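You operate a simulated robot arm through the tools that you are given. There is no shell and no other tool. Be economical: measure what you need, move in short steps, check, and stop when the job is done.

Carry out the task below with a simulated two-armed robot. There is one attempt and no reset: what you move stays moved.

Task
Charge only the air line's side marked L to about 5 bar.
Fine: shut the valve marked R first; after pumping shut the valve marked L, bleed the beam to 0 bar, shut the bleed lever and park the hose in its holder. Side L keeps its pressure.

Only the result counts: the job must be done as asked and must still hold three seconds after the hand-in. Knocking over, shifting, dropping, spilling or breaking anything else fails it.

Robot
Two 7-joint arms with two-finger parallel grippers on one trunk, on a base that drives. Base frame: it is fixed to the floor where the robot stands at the start and does not move with it; the origin is under the middle of the robot, x ahead of it, y to its left, z up. Units: m, degrees, N and s.
The left shoulder is at the start at [0.07, 0.163, 1.395], the right one opposite. With the tool pointing down near the work surface each hand reaches from about 0.1 to 0.84 m from the robot's upright axis, wherever it stands, measured 20 degrees to its own side. Places, roughly: beam bleed lever [0.5, 0, 1.4]; beam gauge [0.5, 0.1, 1.4]; left beam valve [0.5, 0.3, 1.4]; right beam valve [0.5, -0.1, 1.4]; trolley hose holder [-0.1, -0.7, 0.9]. Payload 3.43 kg a hand.
Tool frame (each hand has its own): the origin (TCP) lies between the finger pads and is the grasp point; the fingertips stand 0.034 m ahead of it; z points along the fingers, y is the line along which they close. The gripper opens to 0.128 m. The fingers are 0.024 m wide and 0.012 m thick; the gripper's body (0.048 by 0.13 m) begins 0.096 m behind the TCP.
Orientation is that of the tool frame in the base frame, as a unit quaternion [x, y, z, w]. With the fingers straight down and closing along the base's y, the tool's x points along the base's -x, its y along +y and its z along -z.

Tools
- The arms move only by the tool apply_moves. It takes "left_commands", "right_commands" or both (then of equal length, played together; a hand with none holds still); each is a list of rows, each a list of 3 entries, a list of its own where there are three numbers: the closure in counts, from 0 (fully open) to 255 (shut), then the shift along the tool's x, y, z in mm, then the turn, a rotation vector about the tool's x, y, z in degrees. In form: [[claw, [dx, dy, dz], [wx, wy, wz]], ...]. A call has 1 to 8 rows; each row shifts and turns the commanded pose from where the row before left it, along the tool's axes as they then stand. A row lasts 0.2 s, in which the tool goes at most 0.05 m and 8.6 degrees; a call with a longer step from one row to the next is refused whole, and so is a gripper value outside its range. A pose out of reach is approached as far as the arm can. The call stops where the force on the tool passes 90 N (or 10 N more than at its start, if that is more) or the arm is blocked; 0.2 s more then pass. Each finger travels about 0.153 m/s and halts on what it meets, pressing with about 44 N; the grip force reading is that of the motor and also rises with nothing between the fingers. The clock runs only during rows and for 0.2 s after the last one: add rows that do not move to give the fingers time. It gives the time, the measured TCP pose, the force on the tool (base axes), the opening and the grip force at its end, in the units of the frame above (readings bear some noise), with the torque about the TCP (base axes, N m) and any sound that the robot's microphone picked up.
- Cameras (640 x 400 px; columns grow to the right, rows downward): "scene" is now at [0.1334, -0.043, 1.6579]; the picture's right is [-0.46, -0.89, 0.00], its down [-0.19, 0.10, -0.98] and it looks along [0.87, -0.45, -0.22] (base axes); focal length 214 px, centre (320, 200). "left" rides on the left gripper at [0.076, 0.011, -0.16] in its tool frame; the picture's right is [-0.15, 0.99, 0.00], its down [-0.88, -0.13, -0.46] and it looks along [-0.45, -0.07, 0.89] (tool axes); focal length 234 px, centre (320, 200). "right" rides on the right gripper at [0.076, -0.011, -0.16] in its tool frame; the picture's right is [0.15, 0.99, 0.00], its down [-0.88, 0.13, -0.46] and it looks along [-0.45, 0.07, 0.89] (tool axes); focal length 234 px, centre (320, 200). There is no depth. A picture from a camera that has moved, and an enlarged one, comes with that camera's place and axes in the base frame and with its lens.
- snapshot(camera): a new picture of that camera. It takes no simulated time.
- raise_lower(by): slides the trunk up (or, below 0, down) by that many m; the arms and the scene camera ride with it, the base frame stays. It gives what a move gives, with no picture.
- base_move(legs): drives the robot by 1 to 6 legs, each [ahead, left, turn to the left] in m, m and degrees, along the robot's own axes; the way and the turn of a leg run together, so that a leg with both is an arc; at most 1.5 m and 180 degrees a leg. The arms and the cameras ride along, it lands a little off, and it stops where it bumps. It gives what a move gives.
- pan_tilt(pan, tilt): turns the head with the scene camera to pan (to the left, within 86 degrees either way) and tilt (down, from -29 to 69), counted from straight ahead of the robot. It gives what a move gives.
- enlarge(camera, box): a new picture of the part [left, top, right, bottom] of that camera's present view, enlarged. It takes no simulated time.
- finish_job(): hands the job in; it is judged then, once.

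Go step by step. Nothing tells you exact positions but the pictures and the camera data: compare them with the known pose of the tool, close in by small moves and look again before you grip or let go. The budget is 120 turns and 92 pictures, counting those below and the enlarged ones. Unless the task says otherwise, let go and move clear before handing in, and close with one line.

The tools are called after "Request:" by a JSON object that holds its "op" and its "data". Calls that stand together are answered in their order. apply_moves: Moves the arms, as the interface text tells. Its arguments: {"type":"object","properties":{"left_commands":{"type":"array","items":{"type":"array"}},"right_commands":{"type":"array","items":{"type":"array"}}},"required":[]} The other tools are called the same way: raise_lower (by) slides the trunk up or down; base_move (legs) drives the base; pan_tilt (pan, tilt) turns the head that bears the scene camera; snapshot (camera) takes a picture; enlarge (camera, box) takes an enlarged picture of a part of a camera's view; finish_job () hands the job in.

At the start:

```text
time: 0.0
left_position: [0.4387, -0.0552, 1.7008]
left_ee_rot: [-0.001, 1.0, -0.001, 0.0]
left_wrist_force: [-0.3, -0.2, 1.0]
left_moment: [0.02, -0.02, 0.0]
left_gripper_width: 0.1279
left_finger_force: 0.2
right_position: [0.2678, -0.243, 1.5839]
right_ee_rot: [-0.001, 1.0, 0.0, 0.0]
right_wrist_force: [0.8, -0.4, -0.2]
right_moment: [-0.03, 0.02, -0.02]
right_gripper_width: 0.128
right_finger_force: 0.1
trunk travel left (down, up): [-0.875, 0.065]
robot x, y, heading: [0.0017, -0.0001, 0.3]
head pan, tilt: [-27.6, 12.5]
```

scene: 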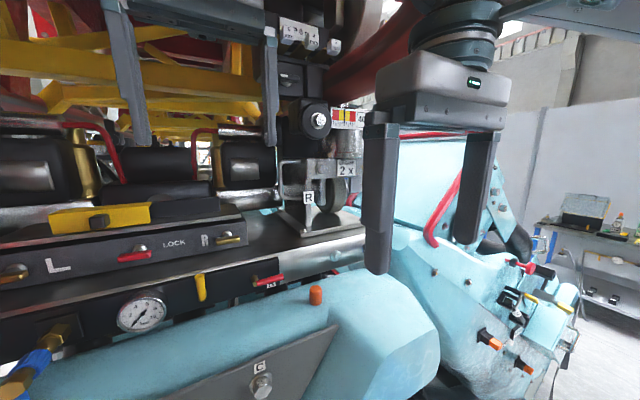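
right: 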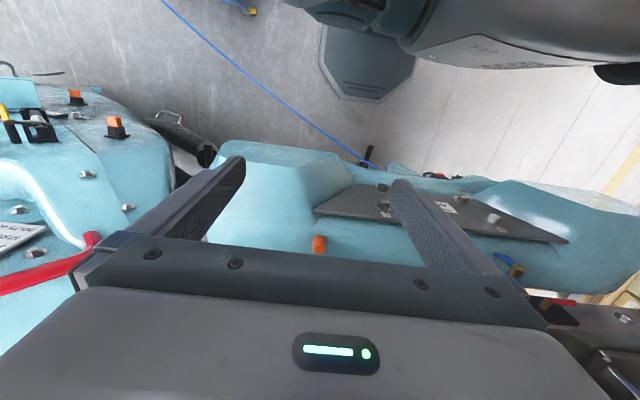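
left: 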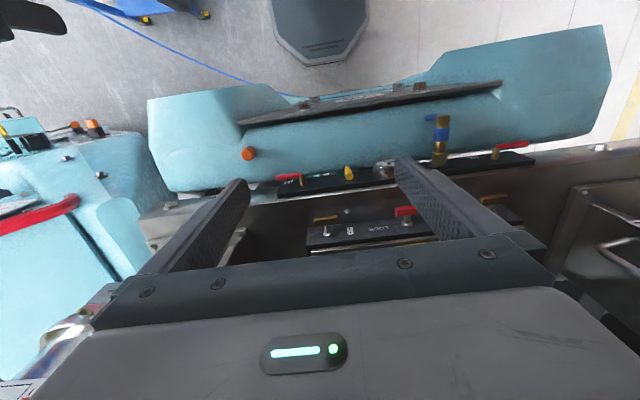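

I see a beam with a gauge, a yellow bleed lever, a red valve near the right, and a blue hose on the left of the gauge. I'll look around more closely first.

Request:
{"op": "pan_tilt", "data": {"pan": 10, "tilt": 30}}

Request:
{"op": "snapshot", "data": {"camera": "scene"}}

Request:
{"op": "enlarge", "data": {"camera": "left", "box": [240, 80, 560, 280]}}

```text
time: 1.0
left_position: [0.4379, -0.0541, 1.7015]
left_ee_rot: [-0.001, 1.0, 0.0, -0.001]
left_wrist_force: [0.8, 0.1, 0.6]
left_moment: [-0.03, 0.02, -0.03]
left_gripper_width: 0.1281
left_finger_force: 0.0
right_position: [0.2676, -0.2415, 1.5848]
right_ee_rot: [0.0, 1.0, 0.0, -0.001]
right_wrist_force: [0.3, 0.6, -0.2]
right_moment: [-0.02, 0.01, 0.03]
right_gripper_width: 0.1278
right_finger_force: 0.1
trunk travel left (down, up): [-0.875, 0.065]
robot x, y, heading: [-0.001, 0.0033, 0.2]
head pan, tilt: [10.0, 30.0]
```

```text
88 pictures are left
camera scene: at [0.1398, 0.0158, 1.6296], right [0.17, -0.98, 0.0], down [-0.49, -0.09, -0.87], along [0.85, 0.15, -0.5], focal length 214 px, centre (320, 200)
```

scene: 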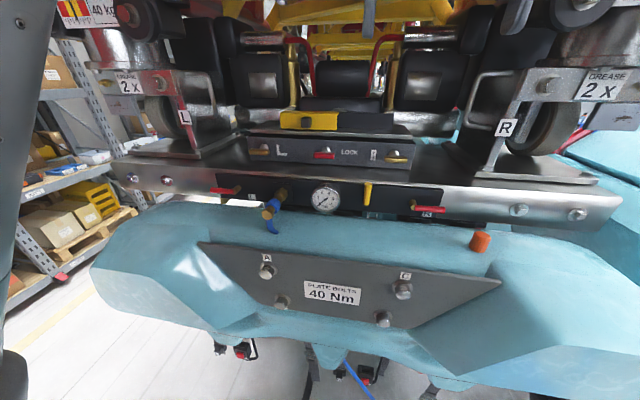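

```text
2.00 times, centred on (400, 180) of left
camera zoom: at [0.3627, -0.0446, 1.8597], right [0.15, 0.99, 0.0], down [0.88, -0.13, 0.46], along [0.45, -0.07, -0.89], focal length 468 px, centre (160, 240)
```

zoom: 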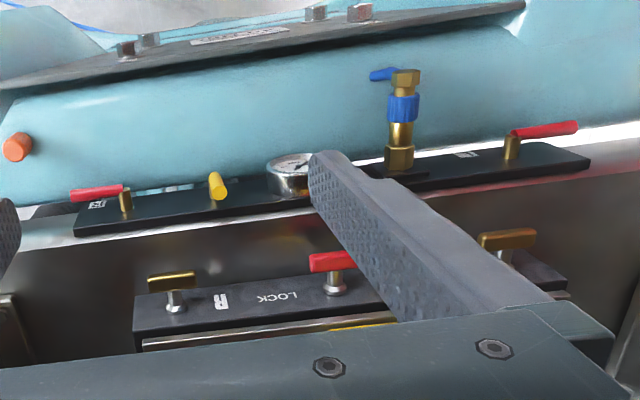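

Request:
{"op": "enlarge", "data": {"camera": "scene", "box": [200, 160, 330, 241]}}

Request:
{"op": "enlarge", "data": {"camera": "scene", "box": [310, 160, 470, 260]}}

Request:
{"op": "enlarge", "data": {"camera": "scene", "box": [230, 100, 430, 225]}}

Request:
{"op": "pan_tilt", "data": {"pan": -80, "tilt": 45}}

Request:
{"op": "snapshot", "data": {"camera": "scene"}}

```text
4.92 times, centred on (265, 200) of scene
camera zoom: at [0.1398, 0.0158, 1.6296], right [0.17, -0.98, 0.0], down [-0.49, -0.09, -0.87], along [0.85, 0.15, -0.5], focal length 1056 px, centre (591, 198)
```

zoom: 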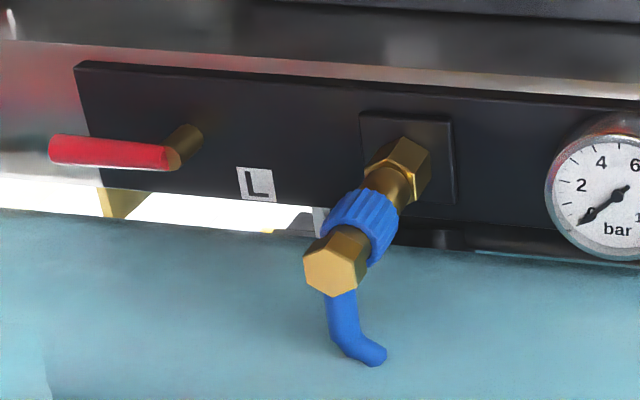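

```text
4.00 times, centred on (390, 210) of scene
camera zoom: at [0.1398, 0.0158, 1.6296], right [0.17, -0.98, 0.0], down [-0.49, -0.09, -0.87], along [0.85, 0.15, -0.5], focal length 858 px, centre (40, 160)
```

zoom: 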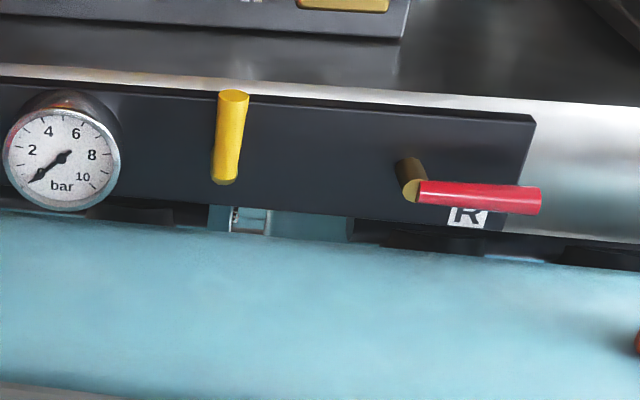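

```text
3.20 times, centred on (330, 162) of scene
camera zoom: at [0.1398, 0.0158, 1.6296], right [0.17, -0.98, 0.0], down [-0.49, -0.09, -0.87], along [0.85, 0.15, -0.5], focal length 686 px, centre (288, 320)
```

zoom: 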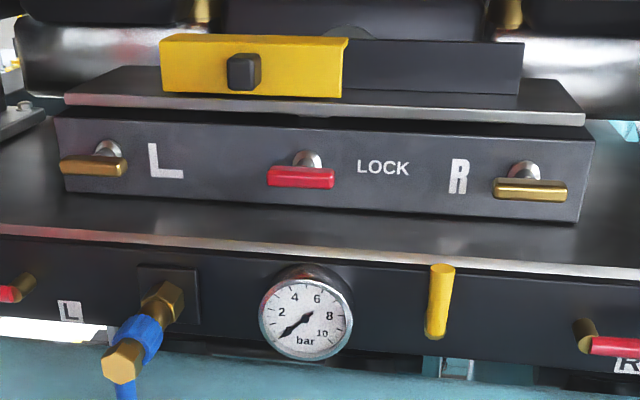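

```text
time: 2.7
left_position: [0.4375, -0.0549, 1.7001]
left_ee_rot: [-0.001, 1.0, -0.001, -0.001]
left_wrist_force: [0.6, -0.4, -0.9]
left_moment: [0.0, 0.01, -0.01]
left_gripper_width: 0.1281
left_finger_force: 0.3
right_position: [0.2672, -0.2404, 1.5844]
right_ee_rot: [0.001, 1.0, 0.001, 0.001]
right_wrist_force: [-0.1, -0.5, 0.0]
right_moment: [0.0, 0.01, 0.0]
right_gripper_width: 0.128
right_finger_force: 0.0
trunk travel left (down, up): [-0.875, 0.065]
robot x, y, heading: [-0.0049, 0.0028, 0.1]
head pan, tilt: [-80.0, 45.0]
```

```text
83 pictures are left
camera scene: at [0.0649, -0.0799, 1.607], right [-0.98, -0.17, 0.0], down [-0.12, 0.7, -0.71], along [0.12, -0.7, -0.71], focal length 214 px, centre (320, 200)
```

scene: 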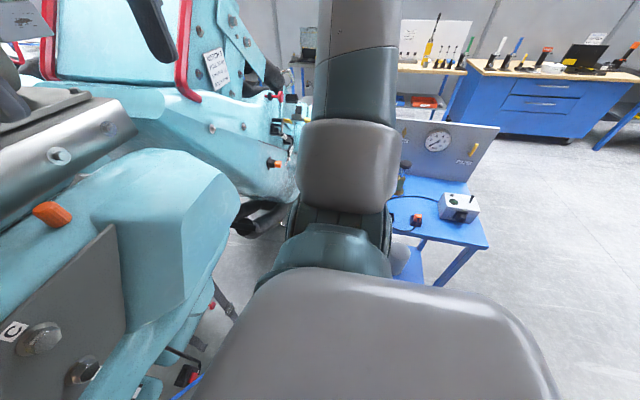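

The air trolley is to my right behind the right arm. I'll zoom in on it first.

Request:
{"op": "enlarge", "data": {"camera": "scene", "box": [370, 100, 530, 200]}}

Request:
{"op": "enlarge", "data": {"camera": "scene", "box": [340, 160, 540, 285]}}

```text
4.00 times, centred on (450, 150) of scene
camera zoom: at [0.0649, -0.0799, 1.607], right [-0.98, -0.17, 0.0], down [-0.12, 0.7, -0.71], along [0.12, -0.7, -0.71], focal length 858 px, centre (-200, 400)
```

zoom: 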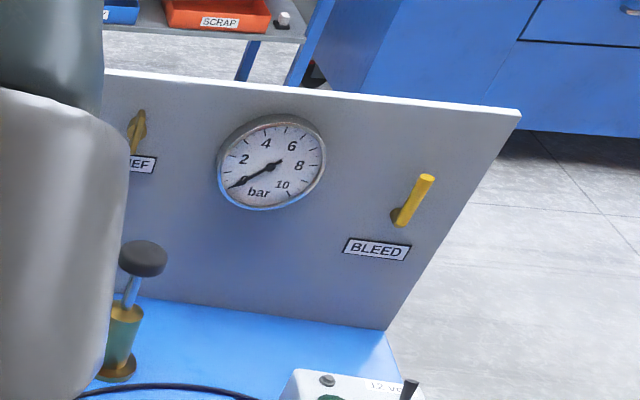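

```text
3.20 times, centred on (440, 222) of scene
camera zoom: at [0.0649, -0.0799, 1.607], right [-0.98, -0.17, 0.0], down [-0.12, 0.7, -0.71], along [0.12, -0.7, -0.71], focal length 686 px, centre (-64, 128)
```

zoom: 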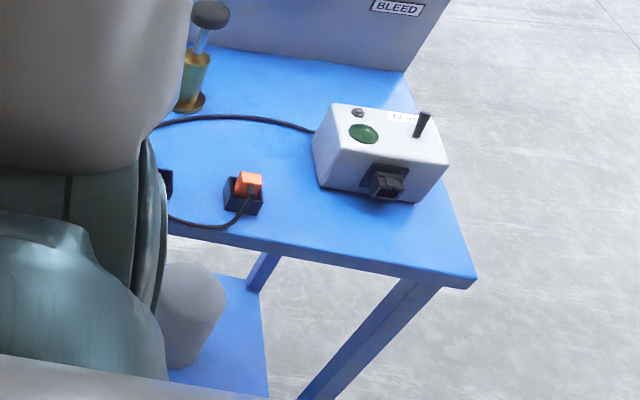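

The trolley carries a hand pump, gauge, relief and bleed. I'll pull back a little and look at the whole trolley and the surroundings.

Request:
{"op": "base_move", "data": {"legs": [[-0.25, 0, 0]]}}

Request:
{"op": "apply_moves", "data": {"right_commands": [[0, [0, 30, -40], [0, 0, 0]], [0, [0, 30, -40], [0, 0, 0]], [0, [-20, 30, -30], [0, 0, 0]], [0, [-30, 30, 0], [0, 0, 0]]]}}

Request:
{"op": "pan_tilt", "data": {"pan": -60, "tilt": 40}}

Request:
{"op": "snapshot", "data": {"camera": "scene"}}

```text
time: 4.5
left_position: [0.202, -0.0543, 1.6972]
left_ee_rot: [-0.002, 1.0, -0.001, -0.003]
left_wrist_force: [2.0, 0.0, -0.1]
left_moment: [-0.01, 0.15, 0.01]
left_gripper_width: 0.1279
left_finger_force: 0.1
right_position: [0.0321, -0.2418, 1.5819]
right_ee_rot: [0.001, 1.0, 0.0, -0.004]
right_wrist_force: [0.8, -0.3, 0.8]
right_moment: [0.02, 0.14, 0.01]
right_gripper_width: 0.1281
right_finger_force: 0.0
trunk travel left (down, up): [-0.875, 0.065]
robot x, y, heading: [-0.245, 0.0018, -0.3]
head pan, tilt: [-80.0, 45.0]
```

```text
time: 5.5
left_position: [0.1898, -0.0579, 1.7004]
left_ee_rot: [0.001, 1.0, 0.0, 0.002]
left_wrist_force: [0.3, 0.3, 0.5]
left_moment: [0.02, -0.03, -0.03]
left_gripper_width: 0.1284
left_finger_force: 0.0
right_position: [0.0399, -0.1686, 1.6782]
right_ee_rot: [0.002, 1.0, 0.002, 0.001]
right_wrist_force: [-0.9, -0.7, 0.1]
right_moment: [0.01, -0.05, 0.01]
right_gripper_width: 0.1278
right_finger_force: 0.1
right hand out of reach, approached as far as the arm can: row 3, 4
trunk travel left (down, up): [-0.875, 0.065]
robot x, y, heading: [-0.2487, -0.0009, 0.1]
head pan, tilt: [-80.0, 45.0]
```

```text
time: 6.3
left_position: [0.1884, -0.0531, 1.7018]
left_ee_rot: [-0.001, 1.0, -0.001, 0.002]
left_wrist_force: [-1.0, 0.2, -0.6]
left_moment: [0.02, -0.04, -0.04]
left_gripper_width: 0.1282
left_finger_force: 0.0
right_position: [0.0351, -0.1645, 1.6793]
right_ee_rot: [0.0, 1.0, 0.001, 0.001]
right_wrist_force: [-0.7, 1.0, 1.1]
right_moment: [-0.02, -0.05, -0.01]
right_gripper_width: 0.1281
right_finger_force: 0.0
trunk travel left (down, up): [-0.875, 0.065]
robot x, y, heading: [-0.2505, 0.0018, -0.0]
head pan, tilt: [-60.0, 40.0]
```

```text
80 pictures are left
camera scene: at [-0.1578, -0.0731, 1.6145], right [-0.87, -0.5, 0.0], down [-0.32, 0.56, -0.77], along [0.38, -0.66, -0.64], focal length 214 px, centre (320, 200)
```

scene: 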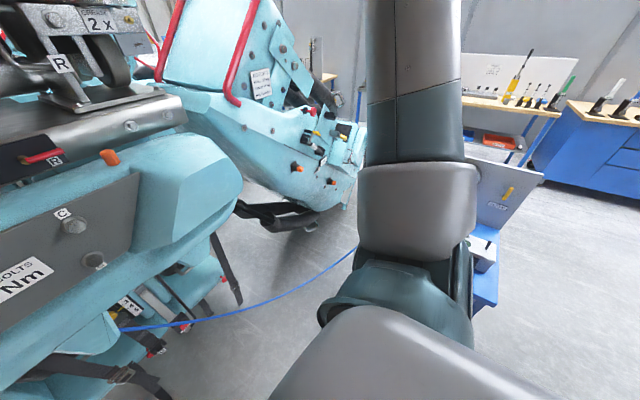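

The right arm blocks the view, so I'll drive away from the trolley and turn to face it. First a look left for space.

Request:
{"op": "pan_tilt", "data": {"pan": 80, "tilt": 45}}

Request:
{"op": "snapshot", "data": {"camera": "scene"}}

```text
time: 8.6
left_position: [0.1908, -0.0546, 1.7011]
left_ee_rot: [-0.001, 1.0, -0.001, 0.0]
left_wrist_force: [0.3, 0.5, -0.8]
left_moment: [0.01, 0.0, 0.01]
left_gripper_width: 0.128
left_finger_force: 0.1
right_position: [0.0413, -0.1656, 1.6774]
right_ee_rot: [0.001, 1.0, 0.001, -0.001]
right_wrist_force: [0.1, 0.2, -0.1]
right_moment: [0.0, 0.02, 0.0]
right_gripper_width: 0.1281
right_finger_force: 0.0
trunk travel left (down, up): [-0.875, 0.065]
robot x, y, heading: [-0.2489, 0.0025, -0.3]
head pan, tilt: [80.0, 45.0]
```

```text
79 pictures are left
camera scene: at [-0.1826, 0.0802, 1.607], right [0.98, -0.17, 0.0], down [-0.12, -0.7, -0.71], along [0.12, 0.7, -0.71], focal length 214 px, centre (320, 200)
```

scene: 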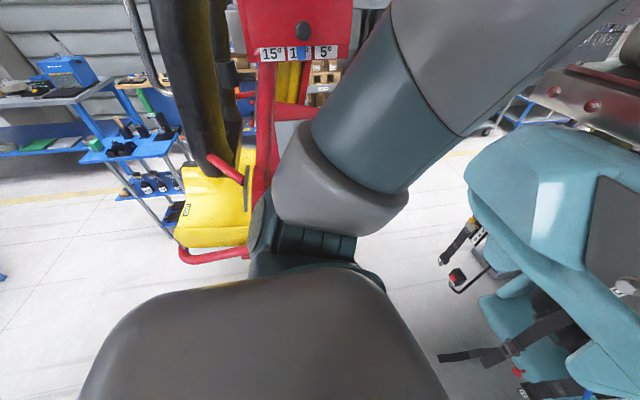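

There is a hanging device to the left, so I'll turn in place to the right toward the trolley.

Request:
{"op": "base_move", "data": {"legs": [[-0.05, 0.05, -35], [0, 0, -35]]}}

Request:
{"op": "pan_tilt", "data": {"pan": 0, "tilt": 48}}

Request:
{"op": "snapshot", "data": {"camera": "scene"}}

```text
time: 12.3
left_position: [-0.1829, -0.3708, 1.7005]
left_ee_rot: [0.575, 0.818, -0.001, -0.001]
left_wrist_force: [-0.9, 0.3, -0.4]
left_moment: [0.0, -0.01, 0.0]
left_gripper_width: 0.1282
left_finger_force: 0.0
right_position: [-0.3377, -0.2653, 1.6778]
right_ee_rot: [0.577, 0.817, 0.001, 0.0]
right_wrist_force: [-0.1, 0.4, -0.6]
right_moment: [0.01, 0.02, 0.01]
right_gripper_width: 0.128
right_finger_force: 0.0
trunk travel left (down, up): [-0.875, 0.065]
robot x, y, heading: [-0.2812, 0.0606, -70.5]
head pan, tilt: [80.0, 45.0]
```

```text
time: 13.8
left_position: [-0.1835, -0.3705, 1.6995]
left_ee_rot: [0.576, 0.818, -0.001, 0.0]
left_wrist_force: [0.1, 0.2, -0.4]
left_moment: [0.02, -0.02, 0.01]
left_gripper_width: 0.1282
left_finger_force: 0.1
right_position: [-0.3396, -0.2654, 1.677]
right_ee_rot: [0.577, 0.817, 0.001, 0.001]
right_wrist_force: [0.3, 0.6, -0.8]
right_moment: [0.03, 0.03, 0.03]
right_gripper_width: 0.1279
right_finger_force: 0.1
trunk travel left (down, up): [-0.875, 0.065]
robot x, y, heading: [-0.2762, 0.0595, -70.2]
head pan, tilt: [0.0, 48.0]
```

```text
78 pictures are left
camera scene: at [-0.236, -0.0602, 1.6028], right [-0.94, -0.34, 0.0], down [-0.25, 0.7, -0.67], along [0.23, -0.63, -0.74], focal length 214 px, centre (320, 200)
```

scene: 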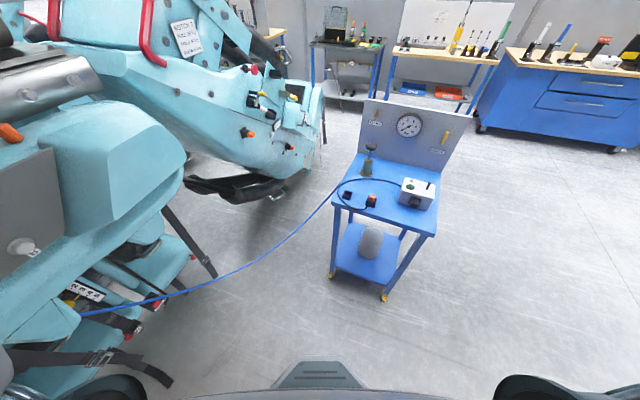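

Request:
{"op": "enlarge", "data": {"camera": "scene", "box": [324, 90, 484, 190]}}

Request:
{"op": "enlarge", "data": {"camera": "scene", "box": [320, 160, 448, 240]}}

```text
4.00 times, centred on (404, 140) of scene
camera zoom: at [-0.236, -0.0602, 1.6028], right [-0.94, -0.34, 0.0], down [-0.25, 0.7, -0.67], along [0.23, -0.63, -0.74], focal length 858 px, centre (-16, 440)
```

zoom: 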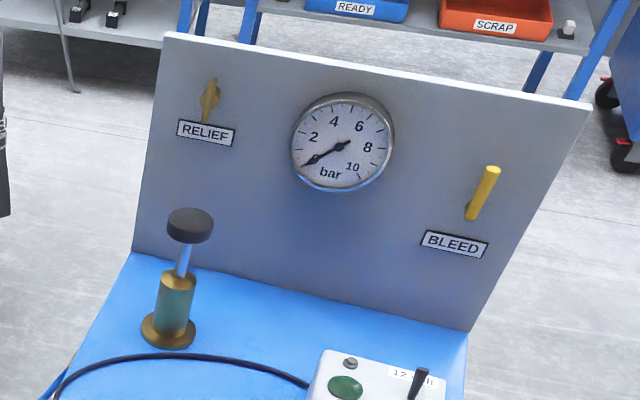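

```text
5.00 times, centred on (384, 200) of scene
camera zoom: at [-0.236, -0.0602, 1.6028], right [-0.94, -0.34, 0.0], down [-0.25, 0.7, -0.67], along [0.23, -0.63, -0.74], focal length 1072 px, centre (0, 200)
```

zoom: 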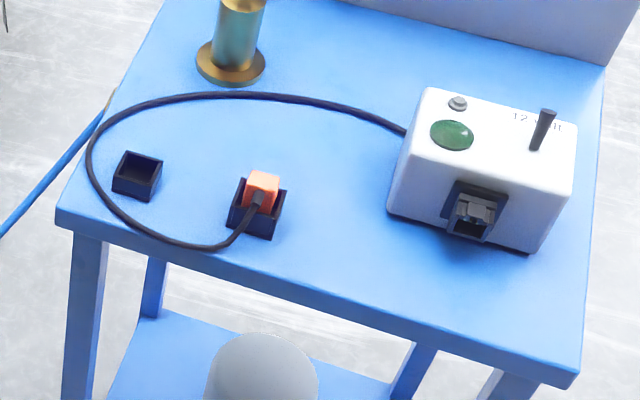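

The hose is already coupled to the beam; the trolley has a plunger pump, gauge and an empty black holder. Next I'll go back to the beam and shut valve R.

Request:
{"op": "base_move", "data": {"legs": [[0, 0, 35], [0, 0, 35], [0.16, -0.06, 0]]}}

Request:
{"op": "pan_tilt", "data": {"pan": -10, "tilt": 25}}

Request:
{"op": "snapshot", "data": {"camera": "scene"}}

Request:
{"op": "snapshot", "data": {"camera": "left"}}

```text
time: 19.1
left_position: [0.5923, 0.0132, 1.543]
left_ee_rot: [-0.02, 0.995, 0.033, -0.097]
left_wrist_force: [-6.3, -7.7, -8.1]
left_moment: [1.02, -0.56, -0.11]
left_gripper_width: 0.1281
left_finger_force: 0.1
right_position: [0.4733, -0.1035, 1.5782]
right_ee_rot: [-0.03, 0.995, -0.005, -0.098]
right_wrist_force: [-5.5, 4.5, -2.2]
right_moment: [-0.54, -0.6, 0.01]
right_gripper_width: 0.1283
right_finger_force: 0.1
trunk travel left (down, up): [-0.875, 0.065]
robot x, y, heading: [-0.1241, 0.0203, 4.5]
head pan, tilt: [0.0, 48.0]
stopped in leg 3: the robot was blocked; the commanded pose is now the measured one
```

```text
time: 20.0
left_position: [0.3659, 0.0082, 1.6816]
left_ee_rot: [-0.085, 0.995, -0.043, 0.024]
left_wrist_force: [-4.4, 14.6, 6.0]
left_moment: [-1.37, -0.49, 0.02]
left_gripper_width: 0.1278
left_finger_force: 0.1
right_position: [0.2309, -0.147, 1.6451]
right_ee_rot: [-0.059, 0.998, 0.009, -0.008]
right_wrist_force: [-0.5, 0.3, 1.0]
right_moment: [-0.3, -0.21, 0.08]
right_gripper_width: 0.1279
right_finger_force: 0.0
trunk travel left (down, up): [-0.875, 0.065]
robot x, y, heading: [-0.1292, -0.0151, 8.6]
head pan, tilt: [-10.0, 25.0]
```

```text
75 pictures are left
camera scene: at [-0.0242, -0.0182, 1.6408], right [-0.02, -1.0, 0.0], down [-0.4, 0.01, -0.92], along [0.92, -0.02, -0.4], focal length 214 px, centre (320, 200)
```

scene: 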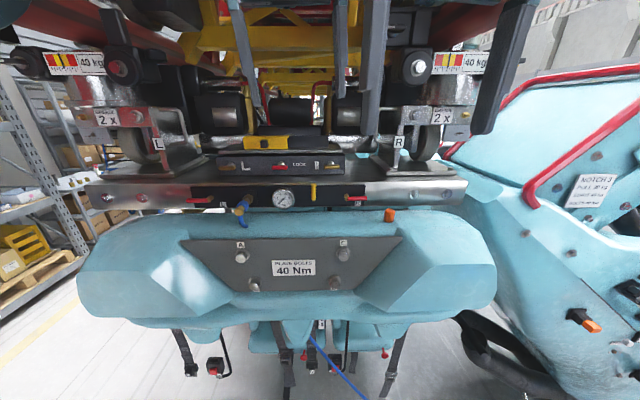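

```text
74 pictures are left
camera left: at [0.2826, 0.0183, 1.8358], right [-0.02, 1.0, -0.08], down [0.86, 0.06, 0.5], along [0.51, -0.06, -0.86], focal length 234 px, centre (320, 200)
```

left: 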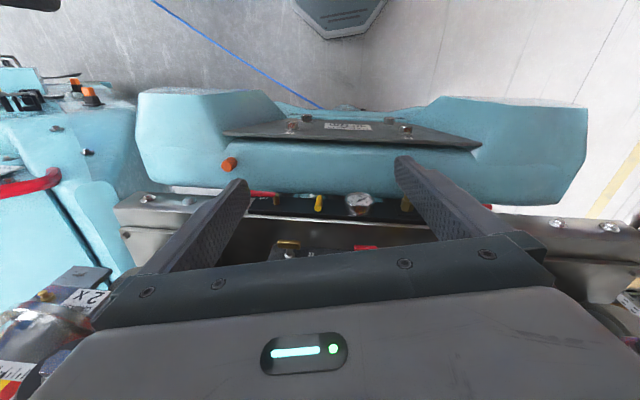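

The base was blocked during the last leg and the left arm still reads a force. I'll look to the left to see what it touches.

Request:
{"op": "pan_tilt", "data": {"pan": 75, "tilt": 30}}

Request:
{"op": "snapshot", "data": {"camera": "scene"}}

```text
time: 21.6
left_position: [0.4916, 0.0009, 1.5674]
left_ee_rot: [-0.006, 0.997, 0.046, -0.063]
left_wrist_force: [3.8, -0.6, -1.4]
left_moment: [0.11, 0.33, 0.06]
left_gripper_width: 0.1278
left_finger_force: 0.1
right_position: [0.3748, -0.1238, 1.6002]
right_ee_rot: [-0.023, 0.997, 0.002, -0.067]
right_wrist_force: [3.4, 0.5, -1.7]
right_moment: [0.02, 0.42, 0.02]
right_gripper_width: 0.1284
right_finger_force: 0.0
trunk travel left (down, up): [-0.875, 0.065]
robot x, y, heading: [-0.1268, 0.0322, 3.7]
head pan, tilt: [75.0, 30.0]
```

```text
73 pictures are left
camera scene: at [-0.0173, 0.1197, 1.6275], right [0.98, -0.2, -0.03], down [-0.12, -0.49, -0.86], along [0.16, 0.85, -0.5], focal length 214 px, centre (320, 200)
```

scene: 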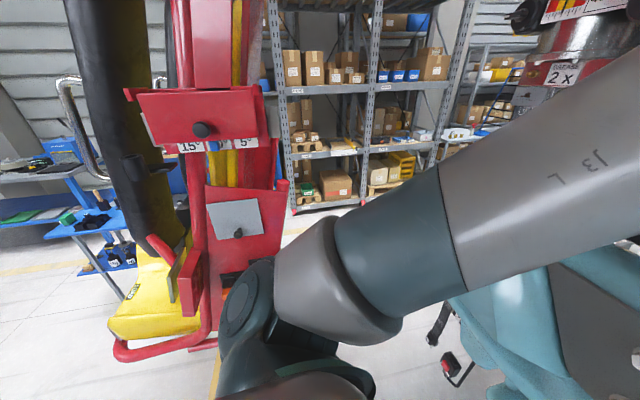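

The left elbow looks to be close against the red hanging stand. I'll drive gently away from it to the right and back.

Request:
{"op": "base_move", "data": {"legs": [[-0.04, -0.05, 0]]}}

Request:
{"op": "snapshot", "data": {"camera": "scene"}}

```text
time: 22.6
left_position: [0.4189, -0.0297, 1.5837]
left_ee_rot: [-0.007, 0.998, 0.037, -0.051]
left_wrist_force: [0.3, 1.8, -0.2]
left_moment: [-0.19, 0.02, 0.01]
left_gripper_width: 0.1278
left_finger_force: 0.1
right_position: [0.2988, -0.1558, 1.6148]
right_ee_rot: [-0.025, 0.998, -0.005, -0.053]
right_wrist_force: [0.2, 1.7, -0.6]
right_moment: [-0.17, 0.03, 0.01]
right_gripper_width: 0.1281
right_finger_force: 0.0
trunk travel left (down, up): [-0.875, 0.065]
robot x, y, heading: [-0.1638, -0.0217, 3.8]
head pan, tilt: [75.0, 30.0]
```

```text
72 pictures are left
camera scene: at [-0.0906, 0.0858, 1.6281], right [0.98, -0.19, 0.0], down [-0.1, -0.5, -0.86], along [0.17, 0.84, -0.51], focal length 214 px, centre (320, 200)
```

scene: 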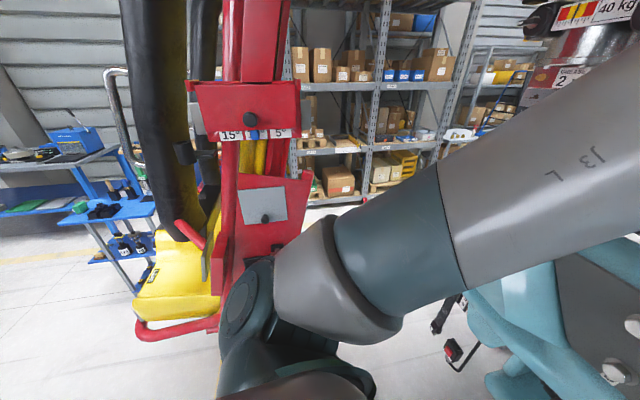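

Request:
{"op": "pan_tilt", "data": {"pan": -10, "tilt": 25}}

Request:
{"op": "snapshot", "data": {"camera": "scene"}}

Request:
{"op": "snapshot", "data": {"camera": "right"}}

```text
time: 24.2
left_position: [0.4087, -0.048, 1.5869]
left_ee_rot: [-0.008, 0.998, 0.042, -0.048]
left_wrist_force: [-0.5, -0.2, -1.3]
left_moment: [0.01, -0.01, 0.0]
left_gripper_width: 0.128
left_finger_force: 0.0
right_position: [0.2917, -0.1738, 1.616]
right_ee_rot: [-0.024, 0.998, 0.001, -0.049]
right_wrist_force: [0.5, -1.2, 0.0]
right_moment: [0.02, -0.05, -0.01]
right_gripper_width: 0.1279
right_finger_force: 0.0
trunk travel left (down, up): [-0.875, 0.065]
robot x, y, heading: [-0.1666, -0.0208, 4.1]
head pan, tilt: [-10.0, 25.0]
```

```text
71 pictures are left
camera scene: at [-0.0246, -0.0308, 1.6378], right [-0.11, -0.99, 0.0], down [-0.42, 0.05, -0.91], along [0.9, -0.1, -0.42], focal length 214 px, centre (320, 200)
```

scene: 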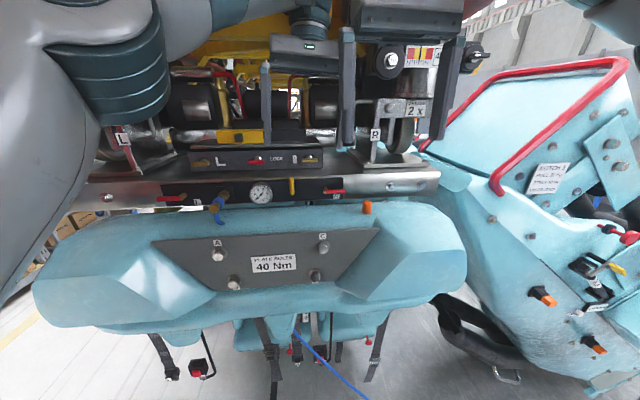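

```text
70 pictures are left
camera right: at [0.2327, -0.1884, 1.7822], right [-0.19, 0.98, 0.02], down [0.91, 0.17, 0.37], along [0.36, 0.09, -0.93], focal length 234 px, centre (320, 200)
```

right: 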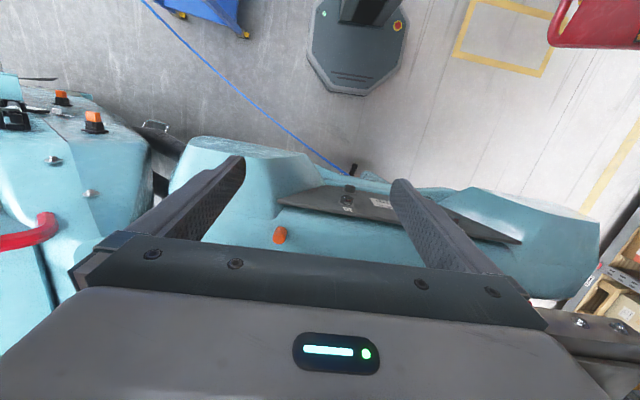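

Robot is settled. I'll move the left hand aside to the left and tilt the right hand so the fingers point forward-down toward valve R.

Request:
{"op": "apply_moves", "data": {"left_commands": [[0, [0, 30, -20], [0, 0, 0]], [0, [0, 30, -20], [0, 0, 0]], [0, [0, 30, -20], [0, 0, 0]], [0, [0, 30, 0], [0, 0, 0]], [0, [0, 30, 0], [0, 0, 0]], [0, [0, 0, 0], [0, 0, 0]]], "right_commands": [[100, [0, 0, 0], [0, -8, 0]], [200, [0, 0, 0], [0, -8, 0]], [255, [0, 0, 0], [0, -8, 0]], [255, [0, 0, 0], [0, -8, 0]], [255, [0, 0, 0], [0, -8, 0]], [255, [0, 0, 0], [0, 0, -6]]]}}

Request:
{"op": "snapshot", "data": {"camera": "scene"}}

Request:
{"op": "snapshot", "data": {"camera": "right"}}

```text
time: 25.6
left_position: [0.4034, 0.1035, 1.6412]
left_ee_rot: [-0.009, 0.998, 0.043, -0.048]
left_wrist_force: [0.2, 0.5, 0.2]
left_moment: [-0.01, 0.01, -0.02]
left_gripper_width: 0.1277
left_finger_force: 0.1
left hand out of reach, approached as far as the arm can: row 2, 3
right_position: [0.2939, -0.1714, 1.6157]
right_ee_rot: [-0.073, 0.953, -0.007, 0.294]
right_wrist_force: [0.6, 0.0, 0.5]
right_moment: [0.02, 0.01, -0.02]
right_gripper_width: 0.0
right_finger_force: 32.5
trunk travel left (down, up): [-0.875, 0.065]
robot x, y, heading: [-0.1643, -0.0233, 3.9]
head pan, tilt: [-10.0, 25.0]
```

```text
69 pictures are left
camera scene: at [-0.0226, -0.0288, 1.6376], right [-0.11, -0.99, 0.0], down [-0.42, 0.04, -0.91], along [0.9, -0.1, -0.42], focal length 214 px, centre (320, 200)
```

scene: 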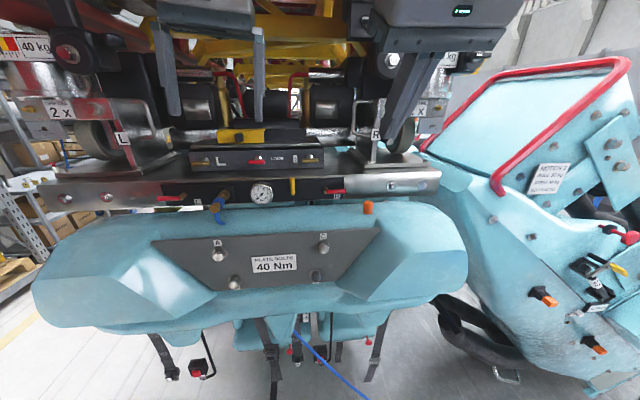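

```text
68 pictures are left
camera right: at [0.1437, -0.198, 1.7053], right [-0.25, 0.96, -0.14], down [0.44, 0.24, 0.86], along [0.86, 0.16, -0.49], focal length 234 px, centre (320, 200)
```

right: 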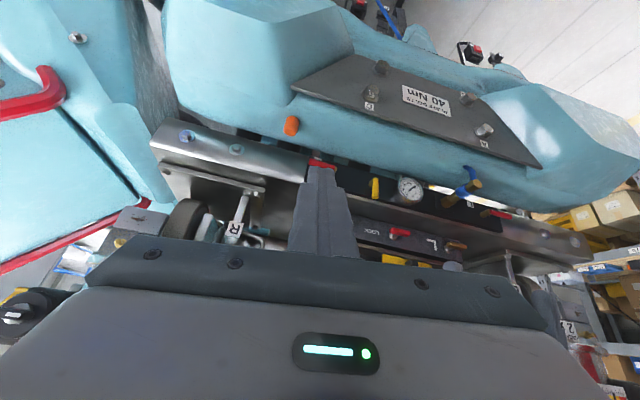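

Request:
{"op": "apply_moves", "data": {"right_commands": [[255, [0, 0, 0], [0, 0, 8]], [255, [0, 0, 0], [0, -8, 1]], [255, [0, 0, 0], [0, 0, 0]]]}}

Request:
{"op": "enlarge", "data": {"camera": "scene", "box": [270, 140, 430, 240]}}

Request:
{"op": "enlarge", "data": {"camera": "right", "box": [260, 100, 420, 200]}}

```text
time: 26.4
left_position: [0.4035, 0.1024, 1.6403]
left_ee_rot: [-0.008, 0.998, 0.044, -0.049]
left_wrist_force: [-0.3, -0.2, -0.5]
left_moment: [0.03, 0.01, -0.02]
left_gripper_width: 0.1281
left_finger_force: 0.0
right_position: [0.2943, -0.1729, 1.6154]
right_ee_rot: [0.003, 0.934, 0.017, 0.358]
right_wrist_force: [-0.2, 0.1, 0.2]
right_moment: [0.0, 0.0, -0.02]
right_gripper_width: 0.0
right_finger_force: 33.3
trunk travel left (down, up): [-0.875, 0.065]
robot x, y, heading: [-0.1647, -0.0215, 3.8]
head pan, tilt: [-10.0, 25.0]
```

```text
4.00 times, centred on (350, 190) of scene
camera zoom: at [-0.0219, -0.0307, 1.6375], right [-0.11, -0.99, 0.0], down [-0.42, 0.05, -0.91], along [0.9, -0.1, -0.42], focal length 858 px, centre (200, 240)
```

zoom: 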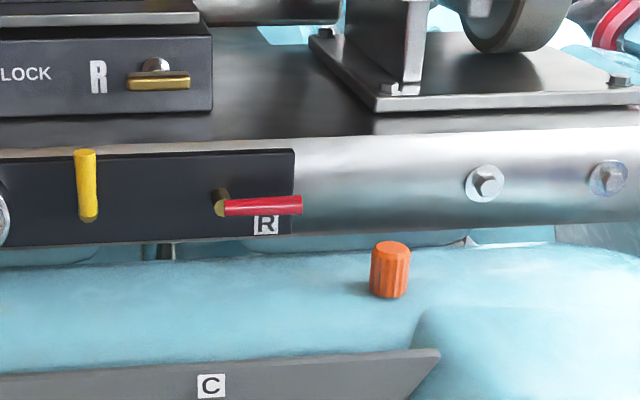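

```text
4.00 times, centred on (340, 150) of right
camera zoom: at [0.1309, -0.1878, 1.682], right [-0.11, 0.99, -0.07], down [0.35, 0.1, 0.93], along [0.93, 0.08, -0.35], focal length 937 px, centre (240, 400)
```

zoom: 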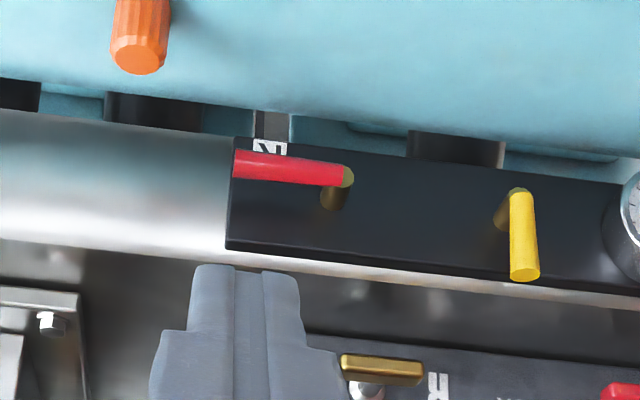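

The valve R stem end triangulates to about (0.531, -0.108, 1.404) with the handle reaching to y -0.165 and the panel at x 0.556. I'll tilt the closed right fingers further forward and bring them to a stand-off below the handle.

Request:
{"op": "apply_moves", "data": {"right_commands": [[255, [0, 0, 0], [0, -8, 0]], [255, [0, 0, 0], [0, -8, 0]], [255, [0, 0, 0], [0, -8, 0]], [255, [20, 2.5, 34], [0, 0, 0]], [255, [20, 2.5, 34], [0, 0, 0]], [255, [20, 2.5, 34], [0, 0, 0]], [255, [20, 2.5, 34], [0, 0, 0]]]}}

Request:
{"op": "apply_moves", "data": {"right_commands": [[255, [20, 2.5, 34], [0, 0, 0]], [255, [18, 2.5, 30], [0, 0, 0]], [255, [0, 0, 0], [0, 0, 0]]]}}

Request:
{"op": "enlarge", "data": {"camera": "scene", "box": [270, 140, 430, 240]}}

Request:
{"op": "snapshot", "data": {"camera": "right"}}

```text
time: 28.0
left_position: [0.4056, 0.1031, 1.64]
left_ee_rot: [-0.008, 0.998, 0.042, -0.051]
left_wrist_force: [-0.3, -0.6, -0.3]
left_moment: [-0.02, 0.07, -0.03]
left_gripper_width: 0.1281
left_finger_force: 0.0
right_position: [0.3881, -0.1575, 1.4859]
right_ee_rot: [0.007, 0.838, 0.016, 0.545]
right_wrist_force: [0.8, -0.6, -0.3]
right_moment: [-0.01, -0.01, -0.02]
right_gripper_width: 0.0
right_finger_force: 33.3
trunk travel left (down, up): [-0.875, 0.065]
robot x, y, heading: [-0.1644, -0.025, 3.9]
head pan, tilt: [-10.0, 25.0]
```

```text
time: 28.8
left_position: [0.4011, 0.1034, 1.6414]
left_ee_rot: [-0.008, 0.998, 0.041, -0.048]
left_wrist_force: [0.7, -0.1, -0.7]
left_moment: [0.04, -0.04, 0.01]
left_gripper_width: 0.1278
left_finger_force: 0.1
right_position: [0.4274, -0.1499, 1.427]
right_ee_rot: [0.006, 0.838, 0.016, 0.545]
right_wrist_force: [0.2, 0.7, 0.1]
right_moment: [0.0, -0.02, 0.01]
right_gripper_width: 0.0
right_finger_force: 32.9
trunk travel left (down, up): [-0.875, 0.065]
robot x, y, heading: [-0.1631, -0.0239, 3.7]
head pan, tilt: [-10.0, 25.0]
```

```text
4.00 times, centred on (350, 190) of scene
camera zoom: at [-0.024, -0.0299, 1.6377], right [-0.11, -0.99, 0.0], down [-0.42, 0.05, -0.91], along [0.9, -0.1, -0.42], focal length 858 px, centre (200, 240)
```

zoom: 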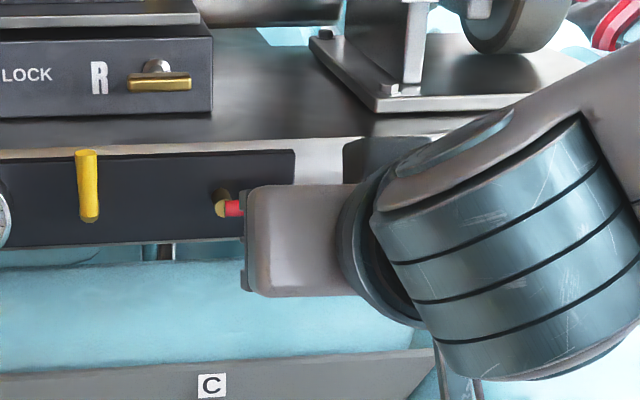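

```text
64 pictures are left
camera right: at [0.2501, -0.1632, 1.4216], right [-0.07, 0.99, -0.1], down [-0.06, 0.1, 0.99], along [1.0, 0.07, 0.06], focal length 234 px, centre (320, 200)
```

right: 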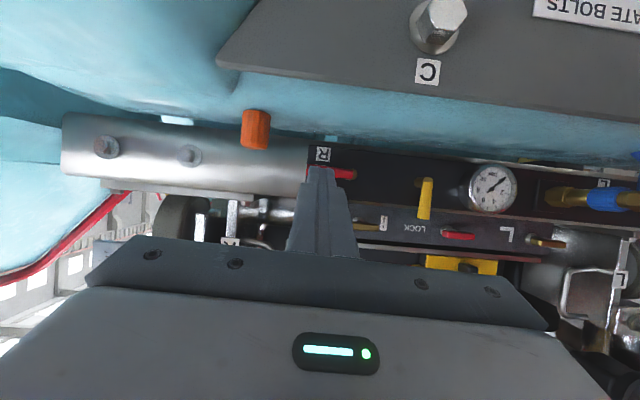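

Fingers are aimed just below the handle. Sliding in along the tool axis.

Request:
{"op": "apply_moves", "data": {"right_commands": [[255, [1, 0, 33], [0, 0, 0]], [255, [2, 0, 33], [0, 0, 0]], [255, [1, 0, 33], [0, 0, 0]], [255, [0, 0, 0], [0, 0, 0]]]}}

Request:
{"op": "snapshot", "data": {"camera": "right"}}

```text
time: 29.8
left_position: [0.4008, 0.1035, 1.6413]
left_ee_rot: [-0.008, 0.998, 0.042, -0.048]
left_wrist_force: [1.1, 1.5, -0.3]
left_moment: [0.01, 0.03, -0.04]
left_gripper_width: 0.1278
left_finger_force: 0.0
right_position: [0.5169, -0.1476, 1.3846]
right_ee_rot: [0.006, 0.837, 0.016, 0.547]
right_wrist_force: [-5.3, 0.0, 5.7]
right_moment: [-0.03, -0.16, 0.02]
right_gripper_width: 0.0
right_finger_force: 33.0
trunk travel left (down, up): [-0.875, 0.065]
robot x, y, heading: [-0.1627, -0.0233, 4.0]
head pan, tilt: [-10.0, 25.0]
```

```text
63 pictures are left
camera right: at [0.3394, -0.1607, 1.379], right [-0.07, 0.99, -0.1], down [-0.06, 0.1, 0.99], along [1.0, 0.07, 0.06], focal length 234 px, centre (320, 200)
```

right: 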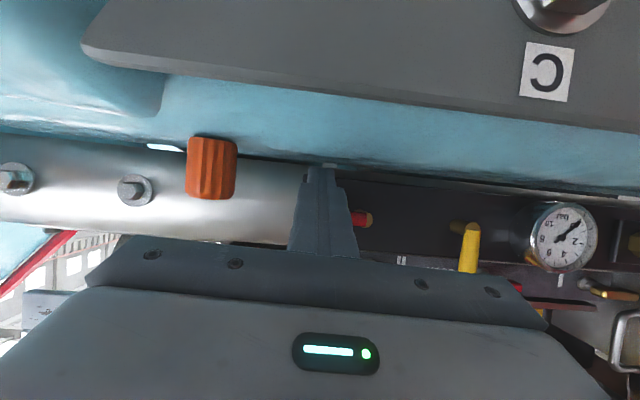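

Fingers are under the handle. Lifting gently along the arc, the first part.

Request:
{"op": "apply_moves", "data": {"right_commands": [[255, [-7.3, 0, -3.2], [0, 0, 0]], [255, [-11, -2, -4.9], [0, 0, 0]], [255, [-10, -1, -4.4], [0, 0, 0]], [255, [0, 0, 0], [0, 0, 0]]]}}

Request:
{"op": "snapshot", "data": {"camera": "right"}}

```text
time: 30.8
left_position: [0.4005, 0.1024, 1.6411]
left_ee_rot: [-0.009, 0.998, 0.042, -0.048]
left_wrist_force: [0.9, 0.1, 0.4]
left_moment: [0.01, -0.01, -0.01]
left_gripper_width: 0.128
left_finger_force: 0.1
right_position: [0.5166, -0.1516, 1.4153]
right_ee_rot: [0.006, 0.838, 0.015, 0.546]
right_wrist_force: [-6.8, 0.9, -4.4]
right_moment: [0.01, 0.15, 0.01]
right_gripper_width: 0.0002
right_finger_force: 33.2
trunk travel left (down, up): [-0.875, 0.065]
robot x, y, heading: [-0.1634, -0.025, 4.1]
head pan, tilt: [-10.0, 25.0]
```

```text
62 pictures are left
camera right: at [0.3396, -0.1646, 1.4099], right [-0.07, 0.99, -0.1], down [-0.06, 0.1, 0.99], along [1.0, 0.07, 0.06], focal length 234 px, centre (320, 200)
```

right: 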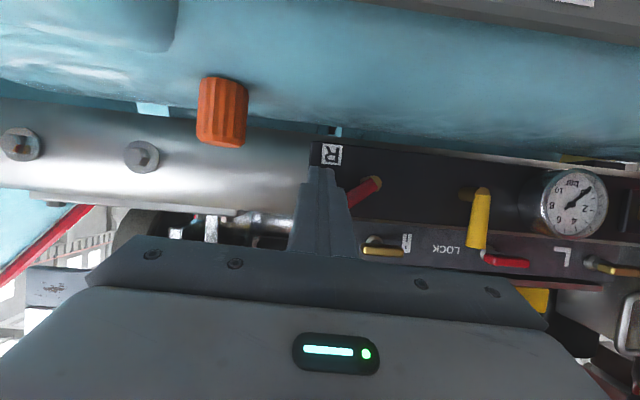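

The handle is turning upward freely. Continuing the arc to vertical.

Request:
{"op": "apply_moves", "data": {"right_commands": [[255, [-11, 2, -4.9], [0, 0, 0]], [255, [-9, 5, -4], [0, 0, 0]], [255, [-7.3, 8, -3.2], [0, 0, 0]], [255, [-5.5, 10, -2.4], [0, 0, 0]], [255, [-2.7, 6, -1.2], [0, 0, 0]], [255, [0, 0, 0], [0, 0, 0]]]}}

Request:
{"op": "snapshot", "data": {"camera": "right"}}

```text
time: 32.2
left_position: [0.4037, 0.1003, 1.641]
left_ee_rot: [-0.007, 0.998, 0.043, -0.05]
left_wrist_force: [-0.1, 0.0, 0.4]
left_moment: [0.01, 0.01, -0.02]
left_gripper_width: 0.1279
left_finger_force: 0.1
right_position: [0.519, -0.1248, 1.4533]
right_ee_rot: [0.008, 0.838, 0.014, 0.545]
right_wrist_force: [1.3, -7.0, -3.0]
right_moment: [-0.14, 0.02, -0.12]
right_gripper_width: 0.0
right_finger_force: 32.6
trunk travel left (down, up): [-0.875, 0.065]
robot x, y, heading: [-0.163, -0.0262, 3.9]
head pan, tilt: [-10.0, 25.0]
```

```text
61 pictures are left
camera right: at [0.3421, -0.137, 1.4486], right [-0.06, 0.99, -0.1], down [-0.06, 0.1, 0.99], along [1.0, 0.07, 0.05], focal length 234 px, centre (320, 200)
```

right: 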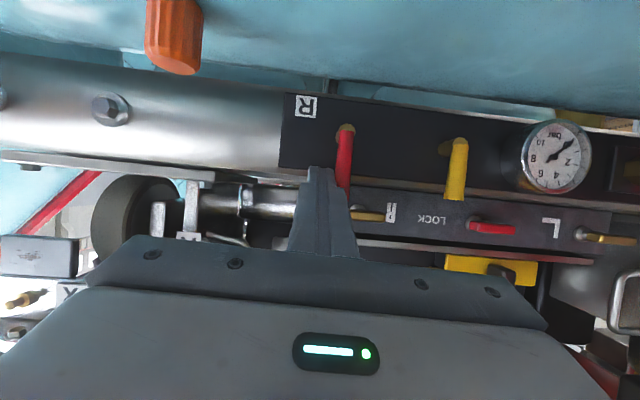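

The R handle is now practically parallel to the upright bleed lever. I'll nudge a few mm more to feel for the stop.

Request:
{"op": "apply_moves", "data": {"right_commands": [[255, [0, 3, 0], [0, 0, 0]], [255, [0, 3, 0], [0, 0, 0]], [255, [0, 0, 0], [0, 0, 0]]]}}

Request:
{"op": "enlarge", "data": {"camera": "right", "box": [260, 60, 480, 198]}}

```text
time: 33.0
left_position: [0.4024, 0.0962, 1.6414]
left_ee_rot: [-0.008, 0.998, 0.046, -0.049]
left_wrist_force: [0.2, 0.4, 0.1]
left_moment: [-0.01, -0.01, 0.0]
left_gripper_width: 0.128
left_finger_force: 0.1
right_position: [0.5199, -0.1241, 1.4539]
right_ee_rot: [0.009, 0.838, 0.016, 0.546]
right_wrist_force: [2.3, -21.6, 1.3]
right_moment: [-0.37, -0.07, -0.27]
right_gripper_width: 0.0
right_finger_force: 33.1
trunk travel left (down, up): [-0.875, 0.065]
robot x, y, heading: [-0.1616, -0.0234, 3.9]
head pan, tilt: [-10.0, 25.0]
```

```text
2.90 times, centred on (370, 129) of right
camera zoom: at [0.342, -0.1361, 1.4485], right [-0.06, 0.99, -0.1], down [-0.06, 0.09, 0.99], along [1.0, 0.07, 0.05], focal length 679 px, centre (175, 406)
```

zoom: 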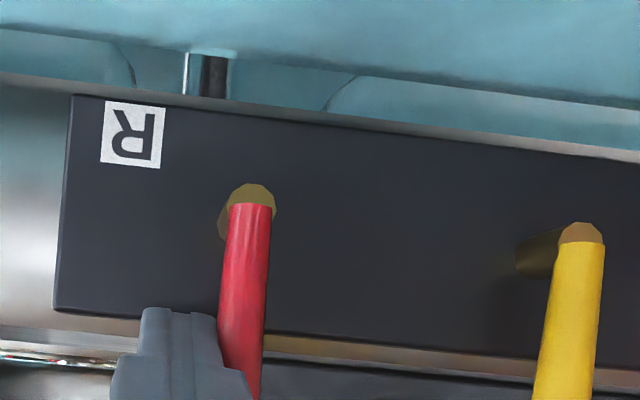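

Valve R is against its stop at vertical: shut. Backing the right hand out and returning its tool to pointing down.

Request:
{"op": "apply_moves", "data": {"right_commands": [[255, [0, -8, -5], [0, 0, 0]], [255, [0, -4, -40], [0, 0, 0]], [255, [0, 0, -40], [0, 0, 0]], [255, [-10, 0, -40], [0, 8, 0]], [255, [-20, 0, -20], [0, 8, 0]], [255, [-20, 0, -20], [0, 8, 0]], [255, [0, 0, -20], [0, 8, 0]], [255, [0, 0, -20], [0, 8, 0]]]}}

Request:
{"op": "apply_moves", "data": {"left_commands": [[255, [0, 0, 0], [0, 0, 0]], [255, [0, 0, 0], [0, 0, 0]], [255, [0, 0, 0], [0, 5, 0]]], "right_commands": [[255, [0, 0, 0], [0, 8, 0]], [255, [0, 0, 0], [0, 8, 0]], [255, [0, 0, 0], [0, 8, 0]]]}}

Request:
{"op": "base_move", "data": {"legs": [[-0.12, 0, 0]]}}

Request:
{"op": "snapshot", "data": {"camera": "scene"}}

```text
time: 34.8
left_position: [0.4058, 0.1017, 1.6404]
left_ee_rot: [-0.009, 0.998, 0.043, -0.05]
left_wrist_force: [0.5, -0.8, 0.6]
left_moment: [0.05, 0.04, 0.02]
left_gripper_width: 0.128
left_finger_force: 0.0
right_position: [0.3704, -0.1607, 1.5942]
right_ee_rot: [0.0, 0.974, 0.017, 0.224]
right_wrist_force: [0.3, 0.4, 0.6]
right_moment: [0.03, 0.0, 0.03]
right_gripper_width: 0.0001
right_finger_force: 32.3
right hand out of reach, approached as far as the arm can: row 8
trunk travel left (down, up): [-0.875, 0.065]
robot x, y, heading: [-0.1666, -0.0253, 3.8]
head pan, tilt: [-10.0, 25.0]
```

```text
time: 35.6
left_position: [0.3939, 0.1016, 1.6245]
left_ee_rot: [-0.01, 0.995, 0.042, -0.092]
left_wrist_force: [0.6, -0.2, -0.8]
left_moment: [0.04, 0.07, 0.0]
left_gripper_width: 0.0001
left_finger_force: 32.6
left hand out of reach, approached as far as the arm can: row 3
right_position: [0.3598, -0.1847, 1.584]
right_ee_rot: [-0.003, 1.0, 0.018, 0.016]
right_wrist_force: [0.1, 0.1, 0.1]
right_moment: [0.03, 0.04, 0.01]
right_gripper_width: 0.0
right_finger_force: 32.4
right hand out of reach, approached as far as the arm can: row 2, 3
trunk travel left (down, up): [-0.875, 0.065]
robot x, y, heading: [-0.1661, -0.0245, 3.8]
head pan, tilt: [-10.0, 25.0]
```

```text
time: 36.8
left_position: [0.281, 0.0967, 1.6222]
left_ee_rot: [-0.01, 0.995, 0.042, -0.094]
left_wrist_force: [1.1, 0.9, -1.6]
left_moment: [0.02, 0.05, -0.01]
left_gripper_width: 0.0
left_finger_force: 33.1
right_position: [0.2451, -0.1886, 1.5827]
right_ee_rot: [-0.002, 1.0, 0.016, 0.017]
right_wrist_force: [0.4, -0.1, -0.5]
right_moment: [0.0, 0.09, -0.02]
right_gripper_width: 0.0
right_finger_force: 32.8
trunk travel left (down, up): [-0.875, 0.065]
robot x, y, heading: [-0.2821, -0.0291, 3.8]
head pan, tilt: [-10.0, 25.0]
```

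```text
59 pictures are left
camera scene: at [-0.1343, -0.0377, 1.6368], right [-0.11, -0.99, 0.0], down [-0.42, 0.05, -0.9], along [0.9, -0.1, -0.43], focal length 214 px, centre (320, 200)
```

scene: 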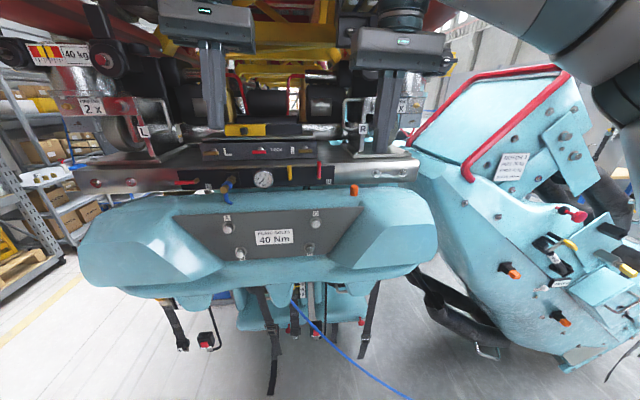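

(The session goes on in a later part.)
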